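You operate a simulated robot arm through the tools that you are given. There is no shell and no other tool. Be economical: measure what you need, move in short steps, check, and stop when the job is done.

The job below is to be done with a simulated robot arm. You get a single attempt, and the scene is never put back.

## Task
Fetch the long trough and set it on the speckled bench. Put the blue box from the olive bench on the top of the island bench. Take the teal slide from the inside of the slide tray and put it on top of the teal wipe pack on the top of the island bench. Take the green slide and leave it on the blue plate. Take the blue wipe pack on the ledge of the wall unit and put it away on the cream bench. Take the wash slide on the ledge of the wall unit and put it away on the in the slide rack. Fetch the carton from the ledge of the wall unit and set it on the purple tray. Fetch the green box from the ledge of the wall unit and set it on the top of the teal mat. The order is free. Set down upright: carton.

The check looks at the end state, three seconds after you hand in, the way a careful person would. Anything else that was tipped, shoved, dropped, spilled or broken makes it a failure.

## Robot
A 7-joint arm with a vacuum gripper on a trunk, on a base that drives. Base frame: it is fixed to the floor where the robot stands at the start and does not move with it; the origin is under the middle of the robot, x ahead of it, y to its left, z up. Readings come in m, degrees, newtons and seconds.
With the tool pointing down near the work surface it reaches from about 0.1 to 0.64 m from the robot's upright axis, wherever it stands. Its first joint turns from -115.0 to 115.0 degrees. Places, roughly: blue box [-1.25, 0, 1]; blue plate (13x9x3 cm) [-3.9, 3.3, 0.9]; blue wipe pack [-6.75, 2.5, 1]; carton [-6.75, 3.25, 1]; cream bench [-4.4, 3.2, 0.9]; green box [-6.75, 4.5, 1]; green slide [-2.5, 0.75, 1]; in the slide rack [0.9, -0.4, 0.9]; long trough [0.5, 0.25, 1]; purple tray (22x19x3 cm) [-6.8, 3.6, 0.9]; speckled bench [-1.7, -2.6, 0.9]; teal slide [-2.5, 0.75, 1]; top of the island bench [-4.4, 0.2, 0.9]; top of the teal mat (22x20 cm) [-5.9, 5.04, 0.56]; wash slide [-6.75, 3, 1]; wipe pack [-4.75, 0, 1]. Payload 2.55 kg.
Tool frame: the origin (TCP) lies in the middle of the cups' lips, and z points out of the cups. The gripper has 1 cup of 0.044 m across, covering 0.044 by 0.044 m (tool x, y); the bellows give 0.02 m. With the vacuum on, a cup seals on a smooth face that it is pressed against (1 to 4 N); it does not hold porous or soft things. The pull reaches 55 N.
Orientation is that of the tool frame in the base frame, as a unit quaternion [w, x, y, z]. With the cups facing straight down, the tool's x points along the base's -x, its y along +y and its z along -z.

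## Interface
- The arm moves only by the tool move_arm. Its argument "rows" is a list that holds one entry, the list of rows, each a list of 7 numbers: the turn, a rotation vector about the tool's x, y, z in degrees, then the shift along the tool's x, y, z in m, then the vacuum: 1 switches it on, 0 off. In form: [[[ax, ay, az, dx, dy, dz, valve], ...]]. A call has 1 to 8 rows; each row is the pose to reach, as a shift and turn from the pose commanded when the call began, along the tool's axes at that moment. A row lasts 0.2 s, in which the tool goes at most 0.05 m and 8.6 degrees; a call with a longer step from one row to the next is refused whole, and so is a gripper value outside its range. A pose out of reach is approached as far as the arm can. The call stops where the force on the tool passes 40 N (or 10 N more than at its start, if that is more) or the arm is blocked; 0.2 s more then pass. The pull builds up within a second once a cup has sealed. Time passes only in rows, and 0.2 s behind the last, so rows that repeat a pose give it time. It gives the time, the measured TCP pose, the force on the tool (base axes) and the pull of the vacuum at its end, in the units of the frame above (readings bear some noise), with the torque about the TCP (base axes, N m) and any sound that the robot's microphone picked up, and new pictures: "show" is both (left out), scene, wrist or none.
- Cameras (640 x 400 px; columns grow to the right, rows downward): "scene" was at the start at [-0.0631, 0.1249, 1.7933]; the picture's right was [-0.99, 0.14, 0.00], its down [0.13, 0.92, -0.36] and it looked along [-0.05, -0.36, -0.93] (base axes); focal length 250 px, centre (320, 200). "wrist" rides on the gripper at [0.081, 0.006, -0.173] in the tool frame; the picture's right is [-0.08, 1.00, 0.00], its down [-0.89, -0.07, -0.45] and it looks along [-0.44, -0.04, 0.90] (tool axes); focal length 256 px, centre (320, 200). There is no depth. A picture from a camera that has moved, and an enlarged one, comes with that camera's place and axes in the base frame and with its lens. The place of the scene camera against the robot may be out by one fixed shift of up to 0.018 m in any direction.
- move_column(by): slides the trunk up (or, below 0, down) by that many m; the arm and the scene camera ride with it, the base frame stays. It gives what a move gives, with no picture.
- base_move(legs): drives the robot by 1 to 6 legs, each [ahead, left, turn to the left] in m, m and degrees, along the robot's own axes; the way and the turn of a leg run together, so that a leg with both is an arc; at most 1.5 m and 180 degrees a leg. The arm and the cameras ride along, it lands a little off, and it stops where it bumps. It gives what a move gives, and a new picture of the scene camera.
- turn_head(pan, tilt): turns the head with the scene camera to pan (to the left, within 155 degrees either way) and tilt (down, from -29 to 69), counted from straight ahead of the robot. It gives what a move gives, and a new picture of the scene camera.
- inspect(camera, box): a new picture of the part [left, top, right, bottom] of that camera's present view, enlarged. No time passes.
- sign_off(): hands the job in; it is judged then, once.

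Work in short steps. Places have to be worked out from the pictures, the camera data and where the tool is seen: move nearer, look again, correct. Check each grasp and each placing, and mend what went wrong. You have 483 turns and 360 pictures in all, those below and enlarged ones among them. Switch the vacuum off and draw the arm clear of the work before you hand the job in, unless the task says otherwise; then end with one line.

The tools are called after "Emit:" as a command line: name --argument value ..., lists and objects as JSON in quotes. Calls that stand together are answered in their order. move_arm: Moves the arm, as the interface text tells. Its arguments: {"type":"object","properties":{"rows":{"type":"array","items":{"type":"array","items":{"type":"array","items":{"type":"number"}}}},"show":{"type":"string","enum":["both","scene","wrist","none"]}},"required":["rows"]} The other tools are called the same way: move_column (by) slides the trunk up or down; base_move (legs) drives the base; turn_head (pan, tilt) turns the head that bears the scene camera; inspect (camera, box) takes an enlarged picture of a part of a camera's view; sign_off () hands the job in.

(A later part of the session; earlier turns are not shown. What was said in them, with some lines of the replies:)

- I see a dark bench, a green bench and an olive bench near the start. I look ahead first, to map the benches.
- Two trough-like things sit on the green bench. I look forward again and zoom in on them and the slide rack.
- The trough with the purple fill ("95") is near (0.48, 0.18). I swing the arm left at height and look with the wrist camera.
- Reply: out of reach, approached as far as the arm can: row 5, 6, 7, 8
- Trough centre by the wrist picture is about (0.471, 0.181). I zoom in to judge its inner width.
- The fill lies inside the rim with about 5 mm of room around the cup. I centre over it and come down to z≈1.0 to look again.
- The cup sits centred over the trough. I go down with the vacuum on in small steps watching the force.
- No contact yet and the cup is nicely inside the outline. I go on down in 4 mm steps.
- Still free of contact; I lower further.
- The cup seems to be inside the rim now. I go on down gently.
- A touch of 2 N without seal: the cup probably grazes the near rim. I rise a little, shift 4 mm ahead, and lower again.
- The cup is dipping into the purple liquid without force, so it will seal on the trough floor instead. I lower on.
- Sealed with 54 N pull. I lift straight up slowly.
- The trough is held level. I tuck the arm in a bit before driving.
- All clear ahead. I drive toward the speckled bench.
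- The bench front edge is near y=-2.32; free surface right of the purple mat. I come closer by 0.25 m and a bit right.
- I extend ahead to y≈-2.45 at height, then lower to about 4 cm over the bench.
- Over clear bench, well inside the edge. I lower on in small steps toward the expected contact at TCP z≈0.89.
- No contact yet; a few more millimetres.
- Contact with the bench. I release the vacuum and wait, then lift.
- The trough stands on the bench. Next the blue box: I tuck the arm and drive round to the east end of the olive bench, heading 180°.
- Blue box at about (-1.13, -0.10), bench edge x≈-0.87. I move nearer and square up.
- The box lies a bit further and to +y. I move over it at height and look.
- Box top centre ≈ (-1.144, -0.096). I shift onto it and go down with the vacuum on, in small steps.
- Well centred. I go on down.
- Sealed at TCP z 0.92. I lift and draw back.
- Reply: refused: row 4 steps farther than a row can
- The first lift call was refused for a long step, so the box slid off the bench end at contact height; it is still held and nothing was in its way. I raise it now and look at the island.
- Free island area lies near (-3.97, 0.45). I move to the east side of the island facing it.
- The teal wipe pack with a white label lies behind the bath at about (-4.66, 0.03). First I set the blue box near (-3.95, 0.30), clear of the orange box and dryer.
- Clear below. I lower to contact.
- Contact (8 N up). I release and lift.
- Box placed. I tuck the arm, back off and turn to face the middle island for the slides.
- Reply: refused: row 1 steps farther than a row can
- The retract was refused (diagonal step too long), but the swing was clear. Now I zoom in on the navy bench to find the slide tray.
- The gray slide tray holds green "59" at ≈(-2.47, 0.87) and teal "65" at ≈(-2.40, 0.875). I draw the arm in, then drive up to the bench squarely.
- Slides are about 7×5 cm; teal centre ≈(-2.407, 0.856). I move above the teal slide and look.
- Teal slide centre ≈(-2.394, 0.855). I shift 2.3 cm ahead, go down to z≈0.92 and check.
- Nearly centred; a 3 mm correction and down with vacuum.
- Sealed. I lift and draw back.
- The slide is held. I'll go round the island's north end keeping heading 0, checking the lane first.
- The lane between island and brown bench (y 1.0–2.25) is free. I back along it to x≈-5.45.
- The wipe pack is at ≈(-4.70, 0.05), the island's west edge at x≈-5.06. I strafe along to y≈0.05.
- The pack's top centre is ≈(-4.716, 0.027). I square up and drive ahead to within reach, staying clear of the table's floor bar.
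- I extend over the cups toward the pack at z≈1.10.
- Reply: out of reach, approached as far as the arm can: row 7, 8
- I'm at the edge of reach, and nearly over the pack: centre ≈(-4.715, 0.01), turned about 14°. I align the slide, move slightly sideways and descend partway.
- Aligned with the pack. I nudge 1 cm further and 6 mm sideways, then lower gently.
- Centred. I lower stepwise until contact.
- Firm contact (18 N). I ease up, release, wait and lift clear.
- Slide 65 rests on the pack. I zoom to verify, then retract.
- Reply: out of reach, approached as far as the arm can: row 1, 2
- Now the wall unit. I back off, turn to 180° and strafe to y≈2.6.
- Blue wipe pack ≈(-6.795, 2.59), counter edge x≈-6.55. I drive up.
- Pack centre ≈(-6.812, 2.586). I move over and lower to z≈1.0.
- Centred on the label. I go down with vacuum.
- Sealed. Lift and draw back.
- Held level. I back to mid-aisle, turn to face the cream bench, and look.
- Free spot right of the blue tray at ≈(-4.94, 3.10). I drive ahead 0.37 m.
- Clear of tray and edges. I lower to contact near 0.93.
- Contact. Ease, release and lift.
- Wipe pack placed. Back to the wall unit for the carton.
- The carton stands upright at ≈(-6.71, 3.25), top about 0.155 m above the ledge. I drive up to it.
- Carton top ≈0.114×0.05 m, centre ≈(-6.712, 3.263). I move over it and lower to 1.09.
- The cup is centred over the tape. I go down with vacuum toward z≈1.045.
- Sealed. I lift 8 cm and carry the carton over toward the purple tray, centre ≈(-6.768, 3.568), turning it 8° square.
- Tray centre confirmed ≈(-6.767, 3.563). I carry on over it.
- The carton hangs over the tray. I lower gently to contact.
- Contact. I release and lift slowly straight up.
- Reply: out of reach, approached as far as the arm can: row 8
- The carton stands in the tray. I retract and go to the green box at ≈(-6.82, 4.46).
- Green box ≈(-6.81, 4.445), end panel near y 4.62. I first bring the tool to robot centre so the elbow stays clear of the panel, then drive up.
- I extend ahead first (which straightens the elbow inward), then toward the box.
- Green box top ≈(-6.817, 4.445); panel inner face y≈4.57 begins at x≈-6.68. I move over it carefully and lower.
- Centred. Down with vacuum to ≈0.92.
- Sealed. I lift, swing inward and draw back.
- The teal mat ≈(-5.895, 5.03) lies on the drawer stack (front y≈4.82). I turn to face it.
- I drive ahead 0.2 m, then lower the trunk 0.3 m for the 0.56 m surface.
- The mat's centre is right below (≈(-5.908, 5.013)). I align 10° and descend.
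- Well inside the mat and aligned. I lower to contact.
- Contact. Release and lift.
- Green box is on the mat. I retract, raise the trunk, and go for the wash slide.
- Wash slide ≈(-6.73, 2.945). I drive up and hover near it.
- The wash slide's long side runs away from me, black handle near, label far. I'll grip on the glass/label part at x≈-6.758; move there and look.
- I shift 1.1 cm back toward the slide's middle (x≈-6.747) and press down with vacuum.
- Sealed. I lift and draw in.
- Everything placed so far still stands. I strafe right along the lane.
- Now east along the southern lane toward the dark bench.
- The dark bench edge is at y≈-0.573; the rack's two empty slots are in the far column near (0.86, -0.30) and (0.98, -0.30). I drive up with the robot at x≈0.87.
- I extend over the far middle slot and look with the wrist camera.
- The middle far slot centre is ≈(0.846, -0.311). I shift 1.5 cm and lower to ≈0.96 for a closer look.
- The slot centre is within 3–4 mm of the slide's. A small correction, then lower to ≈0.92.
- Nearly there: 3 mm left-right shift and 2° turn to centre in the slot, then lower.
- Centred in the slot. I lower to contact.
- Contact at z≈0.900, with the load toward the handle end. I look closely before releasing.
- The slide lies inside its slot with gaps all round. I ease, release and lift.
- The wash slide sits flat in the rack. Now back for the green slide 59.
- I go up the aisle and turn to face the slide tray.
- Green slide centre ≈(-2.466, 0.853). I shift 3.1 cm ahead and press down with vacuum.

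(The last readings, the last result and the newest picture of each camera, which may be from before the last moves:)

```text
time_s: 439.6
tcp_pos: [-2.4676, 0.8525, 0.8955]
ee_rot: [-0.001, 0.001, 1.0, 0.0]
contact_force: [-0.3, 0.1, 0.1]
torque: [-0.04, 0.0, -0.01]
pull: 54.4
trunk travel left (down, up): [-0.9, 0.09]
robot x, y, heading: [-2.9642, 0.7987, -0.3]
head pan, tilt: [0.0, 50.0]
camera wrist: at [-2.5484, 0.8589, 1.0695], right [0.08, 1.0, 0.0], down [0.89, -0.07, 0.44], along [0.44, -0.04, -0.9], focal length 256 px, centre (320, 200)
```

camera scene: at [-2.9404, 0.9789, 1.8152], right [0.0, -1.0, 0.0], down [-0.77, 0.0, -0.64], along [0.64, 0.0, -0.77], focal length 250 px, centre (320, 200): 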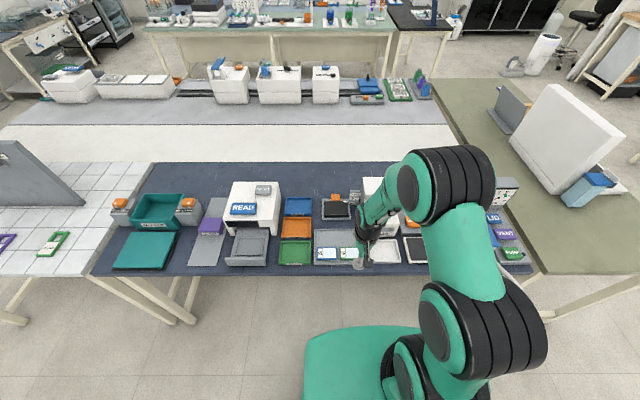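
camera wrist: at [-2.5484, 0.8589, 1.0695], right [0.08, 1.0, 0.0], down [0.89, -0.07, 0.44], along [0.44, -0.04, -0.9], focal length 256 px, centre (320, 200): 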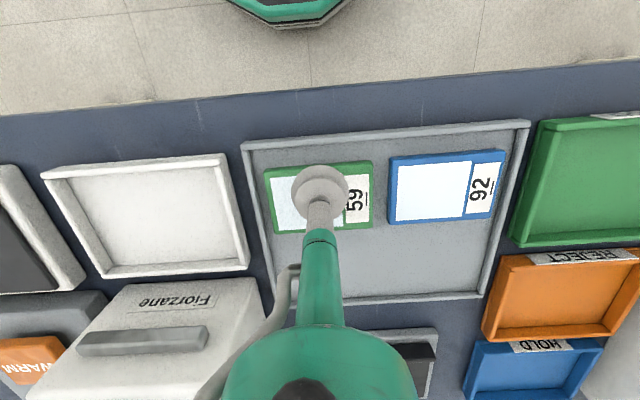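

Sealed. I lift and draw back.

Emit:
move_arm --rows '[[[0, 0, 0, 0, 0, -0.02, 1], [0, 0, 0, 0, 0, -0.06, 1], [0, 0, 0, 0, 0, -0.1, 1], [0, 0, 0, 0, 0, -0.14, 1], [0, 0, 0, 0.03, 0, -0.17, 1], [0, 0, 0, 0.07, 0, -0.18, 1], [0, 0, 0, 0.1, 0, -0.18, 1], [0, 0, 0, 0.12, 0, -0.18, 1]]]' --show "wrist"

Emit:
base_move --legs '[[-0.3, 0, 0], [0, 1.25, 0], [0, 1.25, 0]]'

```text
time_s: 441.4
tcp_pos: [-2.5878, 0.8546, 1.0752]
ee_rot: [-0.001, 0.001, 1.0, 0.0]
contact_force: [0.2, -0.1, -0.1]
torque: [0.0, -0.07, 0.01]
pull: 55.2
trunk travel left (down, up): [-0.9, 0.09]
robot x, y, heading: [-2.9668, 0.7996, -0.0]
head pan, tilt: [0.0, 50.0]
camera wrist: at [-2.6688, 0.8607, 1.2497], right [0.08, 1.0, 0.0], down [0.89, -0.07, 0.44], along [0.44, -0.04, -0.9], focal length 256 px, centre (320, 200)
```

wrist: 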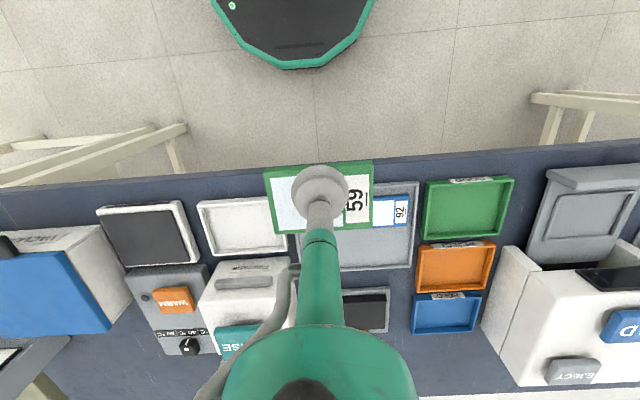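

```text
time_s: 455.0
tcp_pos: [-2.8852, 3.3031, 1.076]
ee_rot: [-0.001, -0.009, 1.0, 0.0]
contact_force: [-0.3, -0.4, -1.2]
torque: [0.02, 0.02, 0.02]
pull: 55.2
trunk travel left (down, up): [-0.9, 0.09]
robot x, y, heading: [-3.2641, 3.2389, 1.0]
head pan, tilt: [0.0, 50.0]
camera scene: at [-3.242, 3.4198, 1.8152], right [0.02, -1.0, 0.0], down [-0.77, -0.01, -0.64], along [0.64, 0.01, -0.77], focal length 250 px, centre (320, 200)
```

scene: 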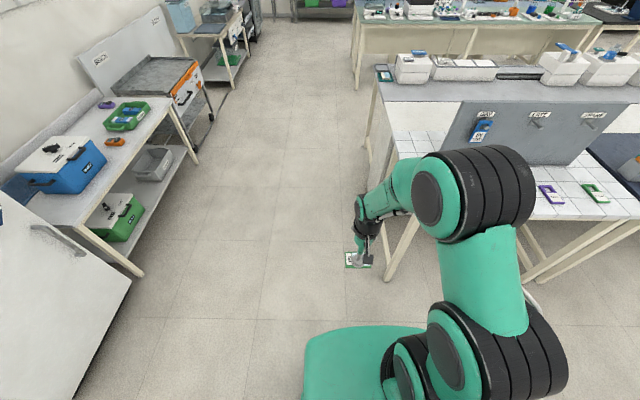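

Clear around here. I turn to face the cream bench's east end.

Emit:
base_move --legs '[[0, 0, 90], [0, 0, 89]]'

Emit:
inspect --camera "scene" --box '[220, 120, 460, 270]'

```text
time_s: 463.0
tcp_pos: [-3.6381, 3.1906, 1.0754]
ee_rot: [0.0, 1.0, -0.011, 0.001]
contact_force: [-0.6, -0.1, -0.5]
torque: [0.0, 0.05, 0.02]
pull: 54.5
trunk travel left (down, up): [-0.9, 0.09]
robot x, y, heading: [-3.2633, 3.2375, 178.7]
head pan, tilt: [0.0, 50.0]
camera scene: at [-3.2764, 3.0663, 1.8153], right [0.02, 1.0, 0.0], down [0.77, -0.02, -0.64], along [-0.64, 0.01, -0.77], focal length 250 px, centre (320, 200)
```

scene: 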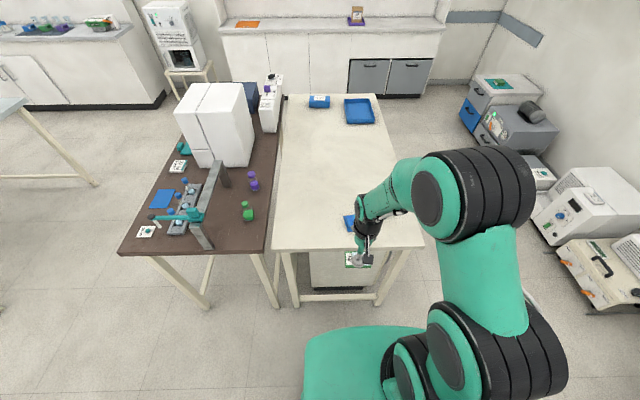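

```text
2.67 times, centred on (340, 195) of scene
camera zoom: at [-3.2764, 3.0663, 1.8153], right [0.02, 1.0, 0.0], down [0.77, -0.02, -0.64], along [-0.64, 0.01, -0.77], focal length 668 px, centre (267, 213)
```

zoom: 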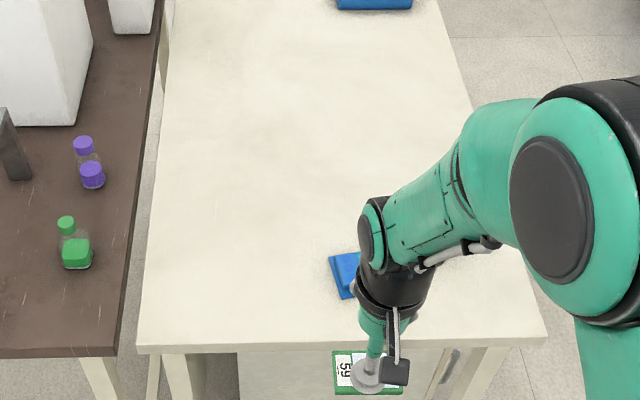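

Bench edge x≈-3.79; the plate is partly hidden by the arm. I advance 0.17 m and use the wrist camera.

Emit:
base_move --legs '[[0.16, 0, 1.3]]'

Emit:
inspect --camera "wrist" --box '[0, 0, 640, 400]'

```text
time_s: 464.4
tcp_pos: [-3.7963, 3.1839, 1.0755]
ee_rot: [0.001, 1.0, 0.002, 0.001]
contact_force: [-0.9, -0.2, -0.8]
torque: [-0.02, -0.02, 0.01]
pull: 54.8
trunk travel left (down, up): [-0.9, 0.09]
robot x, y, heading: [-3.4207, 3.2381, -179.9]
head pan, tilt: [0.0, 50.0]
camera scene: at [-3.4325, 3.0675, 1.8153], right [0.0, 1.0, 0.0], down [0.77, 0.0, -0.64], along [-0.64, 0.0, -0.77], focal length 250 px, centre (320, 200)
```

scene: 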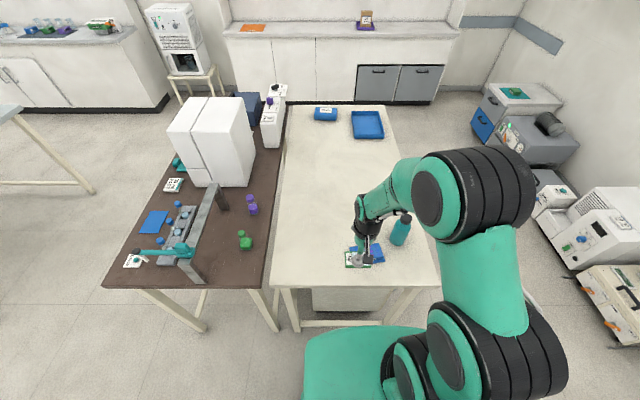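

```text
1.00 times, centred on (320, 200) of wrist (not enlarged: the box is as wide or as high as the picture)
camera zoom: at [-3.7168, 3.176, 1.2494], right [-0.08, -1.0, 0.0], down [-0.89, 0.07, 0.44], along [-0.44, 0.03, -0.9], focal length 256 px, centre (320, 200)
```

zoom: 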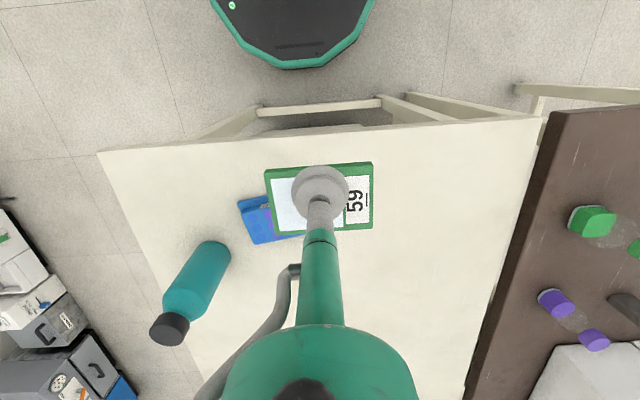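

The plate is beneath the held slide toward +y, with a standing bottle behind. I shift aside 8 cm to see it whole.

Emit:
move_arm --rows '[[[0, 0, 0, 0, 0.04, 0, 1], [0, 0, 0, 0, 0.08, 0, 1], [0, 0, 0, 0, 0.08, 0, 1]]]' --show "none"

Emit:
inspect --camera "wrist" --box '[80, 120, 320, 300]'

```text
time_s: 465.2
tcp_pos: [-3.7969, 3.1011, 1.0747]
ee_rot: [0.0, 1.0, 0.002, 0.002]
contact_force: [0.4, 0.9, -0.7]
torque: [0.0, 0.04, 0.03]
pull: 54.2
trunk travel left (down, up): [-0.9, 0.09]
robot x, y, heading: [-3.4215, 3.2435, -180.0]
head pan, tilt: [0.0, 50.0]
```

```text
2.22 times, centred on (200, 210) of wrist
camera zoom: at [-3.7151, 3.0947, 1.249], right [-0.08, -1.0, 0.0], down [-0.89, 0.07, 0.44], along [-0.44, 0.03, -0.9], focal length 569 px, centre (587, 178)
```

zoom: 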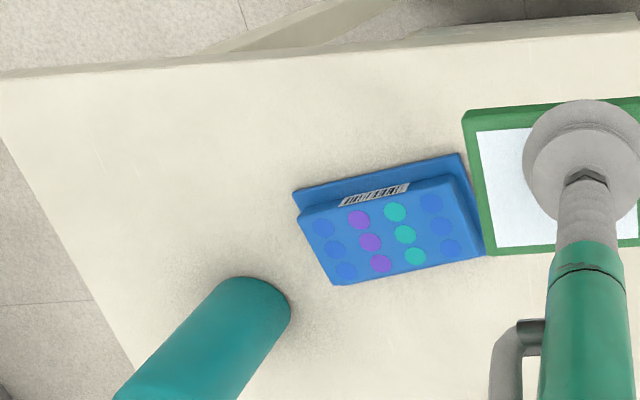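

It's a well plate; its top centre ≈(-3.908, 3.243), turned ≈9°. Bottle top is ~1.05 m and 16 cm off, so clear. I move over the plate, turning the slide to match.

Emit:
move_arm --rows '[[[0, 0, 0, -0.03, -0.035, 0, 1], [0, 0, -4, -0.06, -0.07, 0, 1], [0, 0, -9, -0.09, -0.105, 0, 1], [0, 0, -9, -0.111, -0.142, 0, 1], [0, 0, -9, -0.111, -0.142, 0.04, 1], [0, 0, -9, -0.111, -0.142, 0.075, 1], [0, 0, -9, -0.111, -0.142, 0.075, 1]]]'

Emit:
inspect --camera "wrist" --box '[200, 80, 440, 260]'

```text
time_s: 466.8
tcp_pos: [-3.9075, 3.2444, 1.0005]
ee_rot: [0.0, 0.997, 0.08, 0.0]
contact_force: [0.1, 0.0, -0.8]
torque: [-0.01, 0.06, 0.04]
pull: 54.7
trunk travel left (down, up): [-0.9, 0.09]
robot x, y, heading: [-3.422, 3.2371, -180.1]
head pan, tilt: [0.0, 50.0]
camera scene: at [-3.431, 3.0672, 1.8153], right [0.0, 1.0, 0.0], down [0.77, 0.0, -0.64], along [-0.64, 0.0, -0.77], focal length 250 px, centre (320, 200)
camera wrist: at [-3.8271, 3.2505, 1.174], right [0.08, -1.0, 0.0], down [-0.89, -0.07, 0.44], along [-0.44, -0.04, -0.9], focal length 256 px, centre (320, 200)
```

scene: 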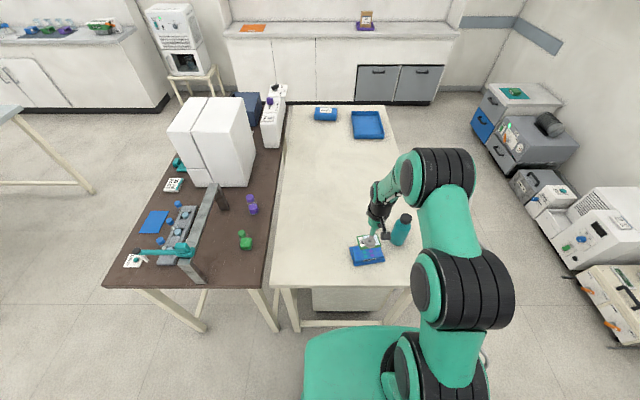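
wrist: 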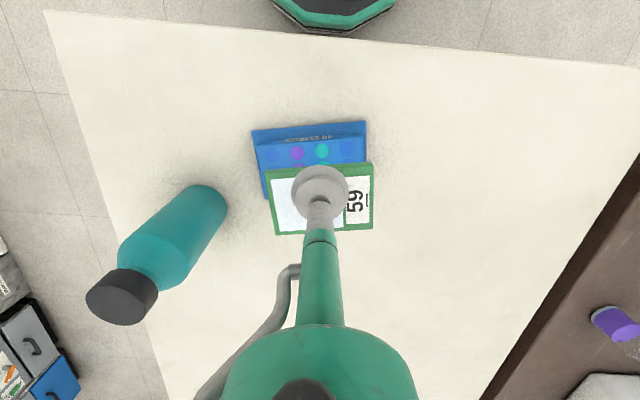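

```text
2.22 times, centred on (320, 170) of wrist
camera zoom: at [-3.8271, 3.2505, 1.174], right [0.08, -1.0, 0.0], down [-0.89, -0.07, 0.44], along [-0.44, -0.04, -0.9], focal length 569 px, centre (320, 267)
```

zoom: 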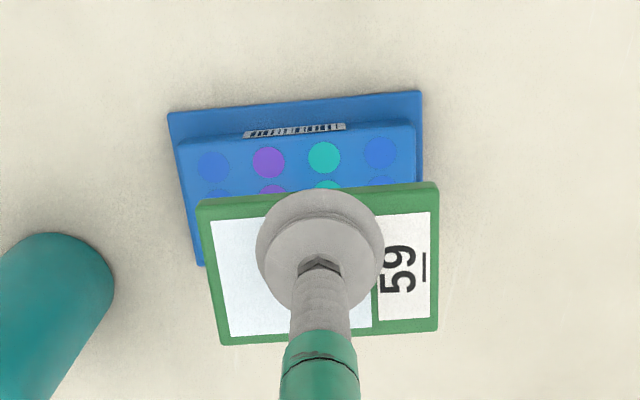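

The plate centre is 9 mm to the image left and 8 mm further. I correct and lower to ≈0.945.

Emit:
move_arm --rows '[[[0, 0, 0, -0.008, -0.009, 0, 1], [0, 0, 0, -0.008, -0.009, 0.03, 1], [0, 0, 0, -0.008, -0.009, 0.053, 1], [0, 0, 0, -0.008, -0.009, 0.053, 1]]]' --show "none"

Emit:
inspect --camera "wrist" --box '[200, 80, 440, 260]'

```text
time_s: 467.8
tcp_pos: [-3.9173, 3.2499, 0.9466]
ee_rot: [0.0, 0.997, 0.081, 0.001]
contact_force: [0.7, -0.1, -0.9]
torque: [-0.01, 0.0, -0.01]
pull: 55.4
trunk travel left (down, up): [-0.9, 0.09]
robot x, y, heading: [-3.4241, 3.2368, -180.0]
head pan, tilt: [0.0, 50.0]
```

```text
2.22 times, centred on (320, 170) of wrist
camera zoom: at [-3.8365, 3.2567, 1.1208], right [0.08, -1.0, 0.0], down [-0.89, -0.07, 0.44], along [-0.44, -0.04, -0.9], focal length 569 px, centre (320, 267)
```

zoom: 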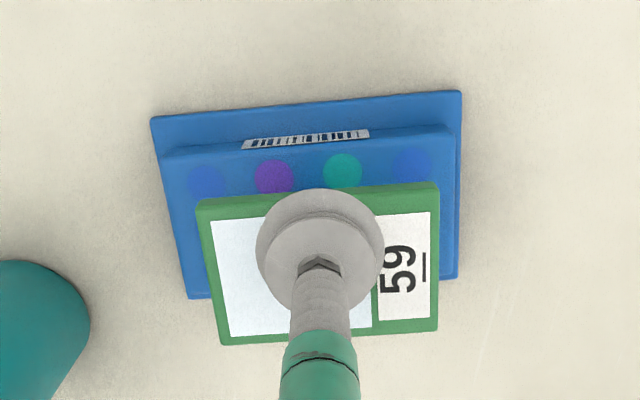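

Well centred (3 mm off). I correct and lower to contact.

Emit:
move_arm --rows '[[[0, 0, 0, -0.001, -0.003, 0.007, 1], [0, 0, 0, -0.001, -0.003, 0.013, 1], [0, 0, 0, -0.001, -0.003, 0.017, 1], [0, 0, 0, -0.001, -0.003, 0.017, 1]]]' --show "none"

```text
time_s: 468.8
tcp_pos: [-3.9176, 3.2541, 0.931]
ee_rot: [0.0, 0.997, 0.08, 0.001]
contact_force: [0.1, -0.7, 0.2]
torque: [0.01, 0.04, 0.01]
pull: 55.5
trunk travel left (down, up): [-0.9, 0.09]
robot x, y, heading: [-3.4223, 3.2424, -179.7]
head pan, tilt: [0.0, 50.0]
```

Emit:
move_arm --rows '[[[0, 0, 0, 0, 0, 0.003, 1], [0, 0, 0, 0, 0, 0.006, 1], [0, 0, 0, 0, 0, 0.006, 1]]]' --show "none"

```text
time_s: 469.6
tcp_pos: [-3.9194, 3.255, 0.9236]
ee_rot: [-0.001, 0.997, 0.08, 0.001]
contact_force: [0.8, 0.6, -1.6]
torque: [-0.01, 0.06, 0.02]
pull: 54.9
trunk travel left (down, up): [-0.9, 0.09]
robot x, y, heading: [-3.4208, 3.2427, -179.9]
head pan, tilt: [0.0, 50.0]
```

Emit:
move_arm --rows '[[[0, 0, 0, 0, 0, 0.003, 1], [0, 0, 0, 0, 0, 0.006, 1], [0, 0, 0, 0, 0, 0.006, 1]]]' --show "wrist"

```text
time_s: 470.4
tcp_pos: [-3.9183, 3.2537, 0.919]
ee_rot: [0.0, 0.997, 0.08, 0.001]
contact_force: [-0.2, 0.0, -0.5]
torque: [-0.01, 0.05, 0.03]
pull: 54.8
trunk travel left (down, up): [-0.9, 0.09]
robot x, y, heading: [-3.4202, 3.2417, -179.8]
head pan, tilt: [0.0, 50.0]
camera wrist: at [-3.8381, 3.2603, 1.0923], right [0.08, -1.0, 0.0], down [-0.89, -0.07, 0.44], along [-0.44, -0.04, -0.9], focal length 256 px, centre (320, 200)
```

wrist: 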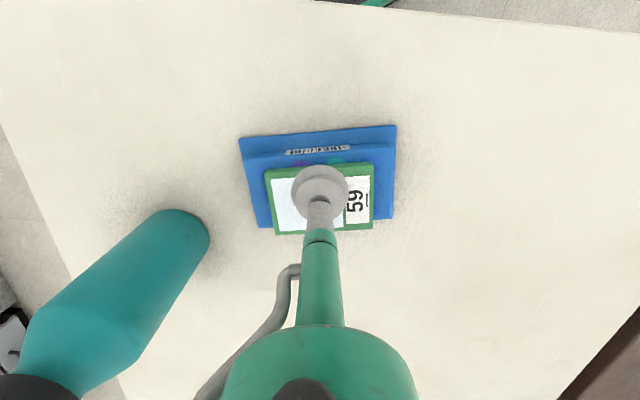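

Parallax considered, it's centred; no contact yet. I continue down.

Emit:
move_arm --rows '[[[0, 0, 0, 0, 0, 0.003, 1], [0, 0, 0, 0, 0, 0.006, 1], [0, 0, 0, 0, 0, 0.006, 1]]]' --show "none"

```text
time_s: 471.2
tcp_pos: [-3.9184, 3.2551, 0.9147]
ee_rot: [0.0, 0.997, 0.081, 0.0]
contact_force: [0.3, -1.5, 5.1]
torque: [-0.08, 0.14, 0.0]
pull: 55.0
trunk travel left (down, up): [-0.9, 0.09]
robot x, y, heading: [-3.4245, 3.24, -179.6]
head pan, tilt: [0.0, 50.0]
```

Contact. Release, wait, lift.

Emit:
move_arm --rows '[[[0, 0, 0, 0, 0, 0.001, 1], [0, 0, 0, 0, 0, 0, 0], [0, 0, 0, 0, 0, 0, 0], [0, 0, 0, 0, 0, 0, 0], [0, 0, 0, 0, 0, -0.005, 0], [0, 0, 0, 0, 0, -0.03, 0], [0, 0, 0, 0, 0, -0.08, 0], [0, 0, 0, 0, 0, -0.13, 0]]]' --show "wrist"

Emit:
inspect --camera "wrist" --box '[220, 80, 420, 220]'

```text
time_s: 473.0
tcp_pos: [-3.916, 3.2565, 1.0412]
ee_rot: [0.001, 0.997, 0.081, 0.001]
contact_force: [-0.3, -1.0, 0.3]
torque: [0.01, 0.02, 0.03]
pull: 0.1
trunk travel left (down, up): [-0.9, 0.09]
robot x, y, heading: [-3.4208, 3.2401, -179.9]
head pan, tilt: [0.0, 50.0]
camera wrist: at [-3.8361, 3.262, 1.2155], right [0.08, -1.0, 0.0], down [-0.89, -0.07, 0.44], along [-0.44, -0.04, -0.9], focal length 256 px, centre (320, 200)
```

wrist: 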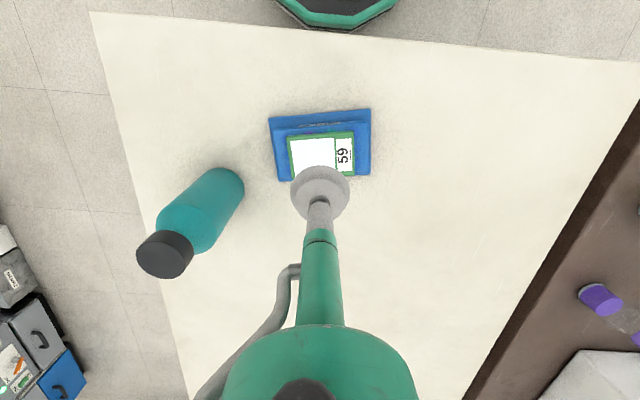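

```text
2.86 times, centred on (320, 150) of wrist
camera zoom: at [-3.8361, 3.262, 1.2155], right [0.08, -1.0, 0.0], down [-0.89, -0.07, 0.44], along [-0.44, -0.04, -0.9], focal length 731 px, centre (320, 343)
```

zoom: 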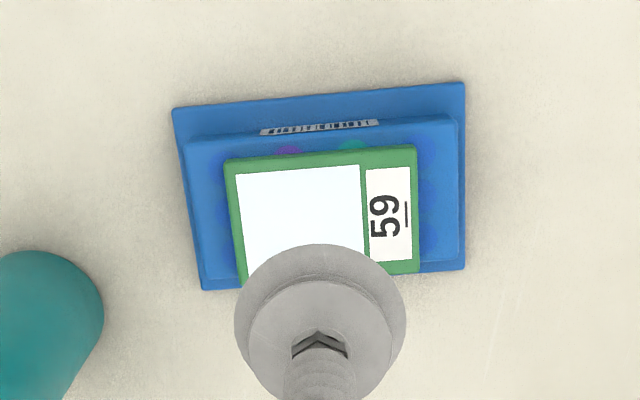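

Slide 59 lies fully on the plate. I retract clear of the bench and take a last look.

Emit:
move_arm --rows '[[[0, 0, 0, 0, 0, -0.04, 0], [0, 0, 4, 0.04, 0, -0.05, 0], [0, 0, 9, 0.08, 0, -0.05, 0], [0, 0, 9, 0.12, -0.01, -0.05, 0], [0, 0, 9, 0.16, -0.02, -0.05, 0]]]' --show "none"

Emit:
base_move --legs '[[-0.2, 0, 0]]'

Emit:
inspect --camera "scene" --box '[260, 80, 480, 260]'

```text
time_s: 474.2
tcp_pos: [-3.7603, 3.2998, 1.0927]
ee_rot: [0.0, 1.0, 0.002, 0.001]
contact_force: [-0.1, -0.1, -0.3]
torque: [0.0, 0.05, -0.01]
pull: 0.0
trunk travel left (down, up): [-0.9, 0.09]
robot x, y, heading: [-3.4181, 3.2434, -179.8]
head pan, tilt: [0.0, 50.0]
```

```text
time_s: 475.8
tcp_pos: [-3.5611, 3.3004, 1.0929]
ee_rot: [0.0, 1.0, 0.001, 0.001]
contact_force: [0.8, -0.3, -0.2]
torque: [0.02, 0.02, -0.02]
pull: 0.0
trunk travel left (down, up): [-0.9, 0.09]
robot x, y, heading: [-3.2185, 3.2412, -179.7]
head pan, tilt: [0.0, 50.0]
camera scene: at [-3.2293, 3.0679, 1.8153], right [0.0, 1.0, 0.0], down [0.77, 0.0, -0.64], along [-0.64, 0.0, -0.77], focal length 250 px, centre (320, 200)
```

scene: 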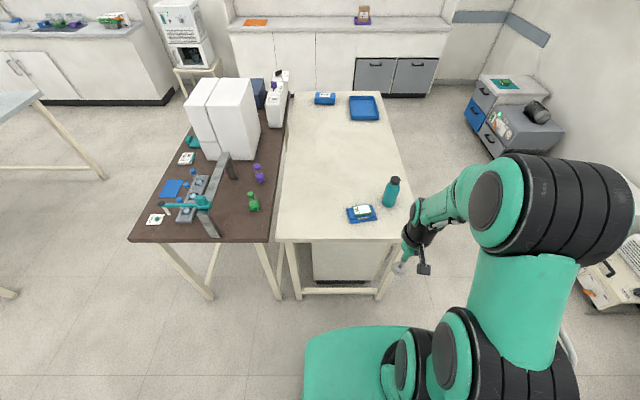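

```text
2.22 times, centred on (370, 170) of scene
camera zoom: at [-3.2293, 3.0679, 1.8153], right [0.0, 1.0, 0.0], down [0.77, 0.0, -0.64], along [-0.64, 0.0, -0.77], focal length 557 px, centre (209, 267)
```

zoom: 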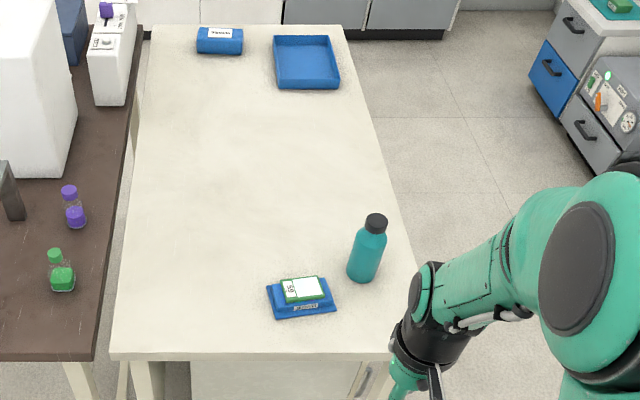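

All eight items are placed, the vacuum is off and the arm is clear of the benches, so I hand in.

Emit:
sign_off

```text
The job is handed in.
```

I placed all eight items where you asked, with the carton upright on the purple tray, and handed the job in with the vacuum off and the arm clear. One slip: a refused lift dragged the blue box along the olive bench and off its end. It stayed held, and I saw nothing in its path.
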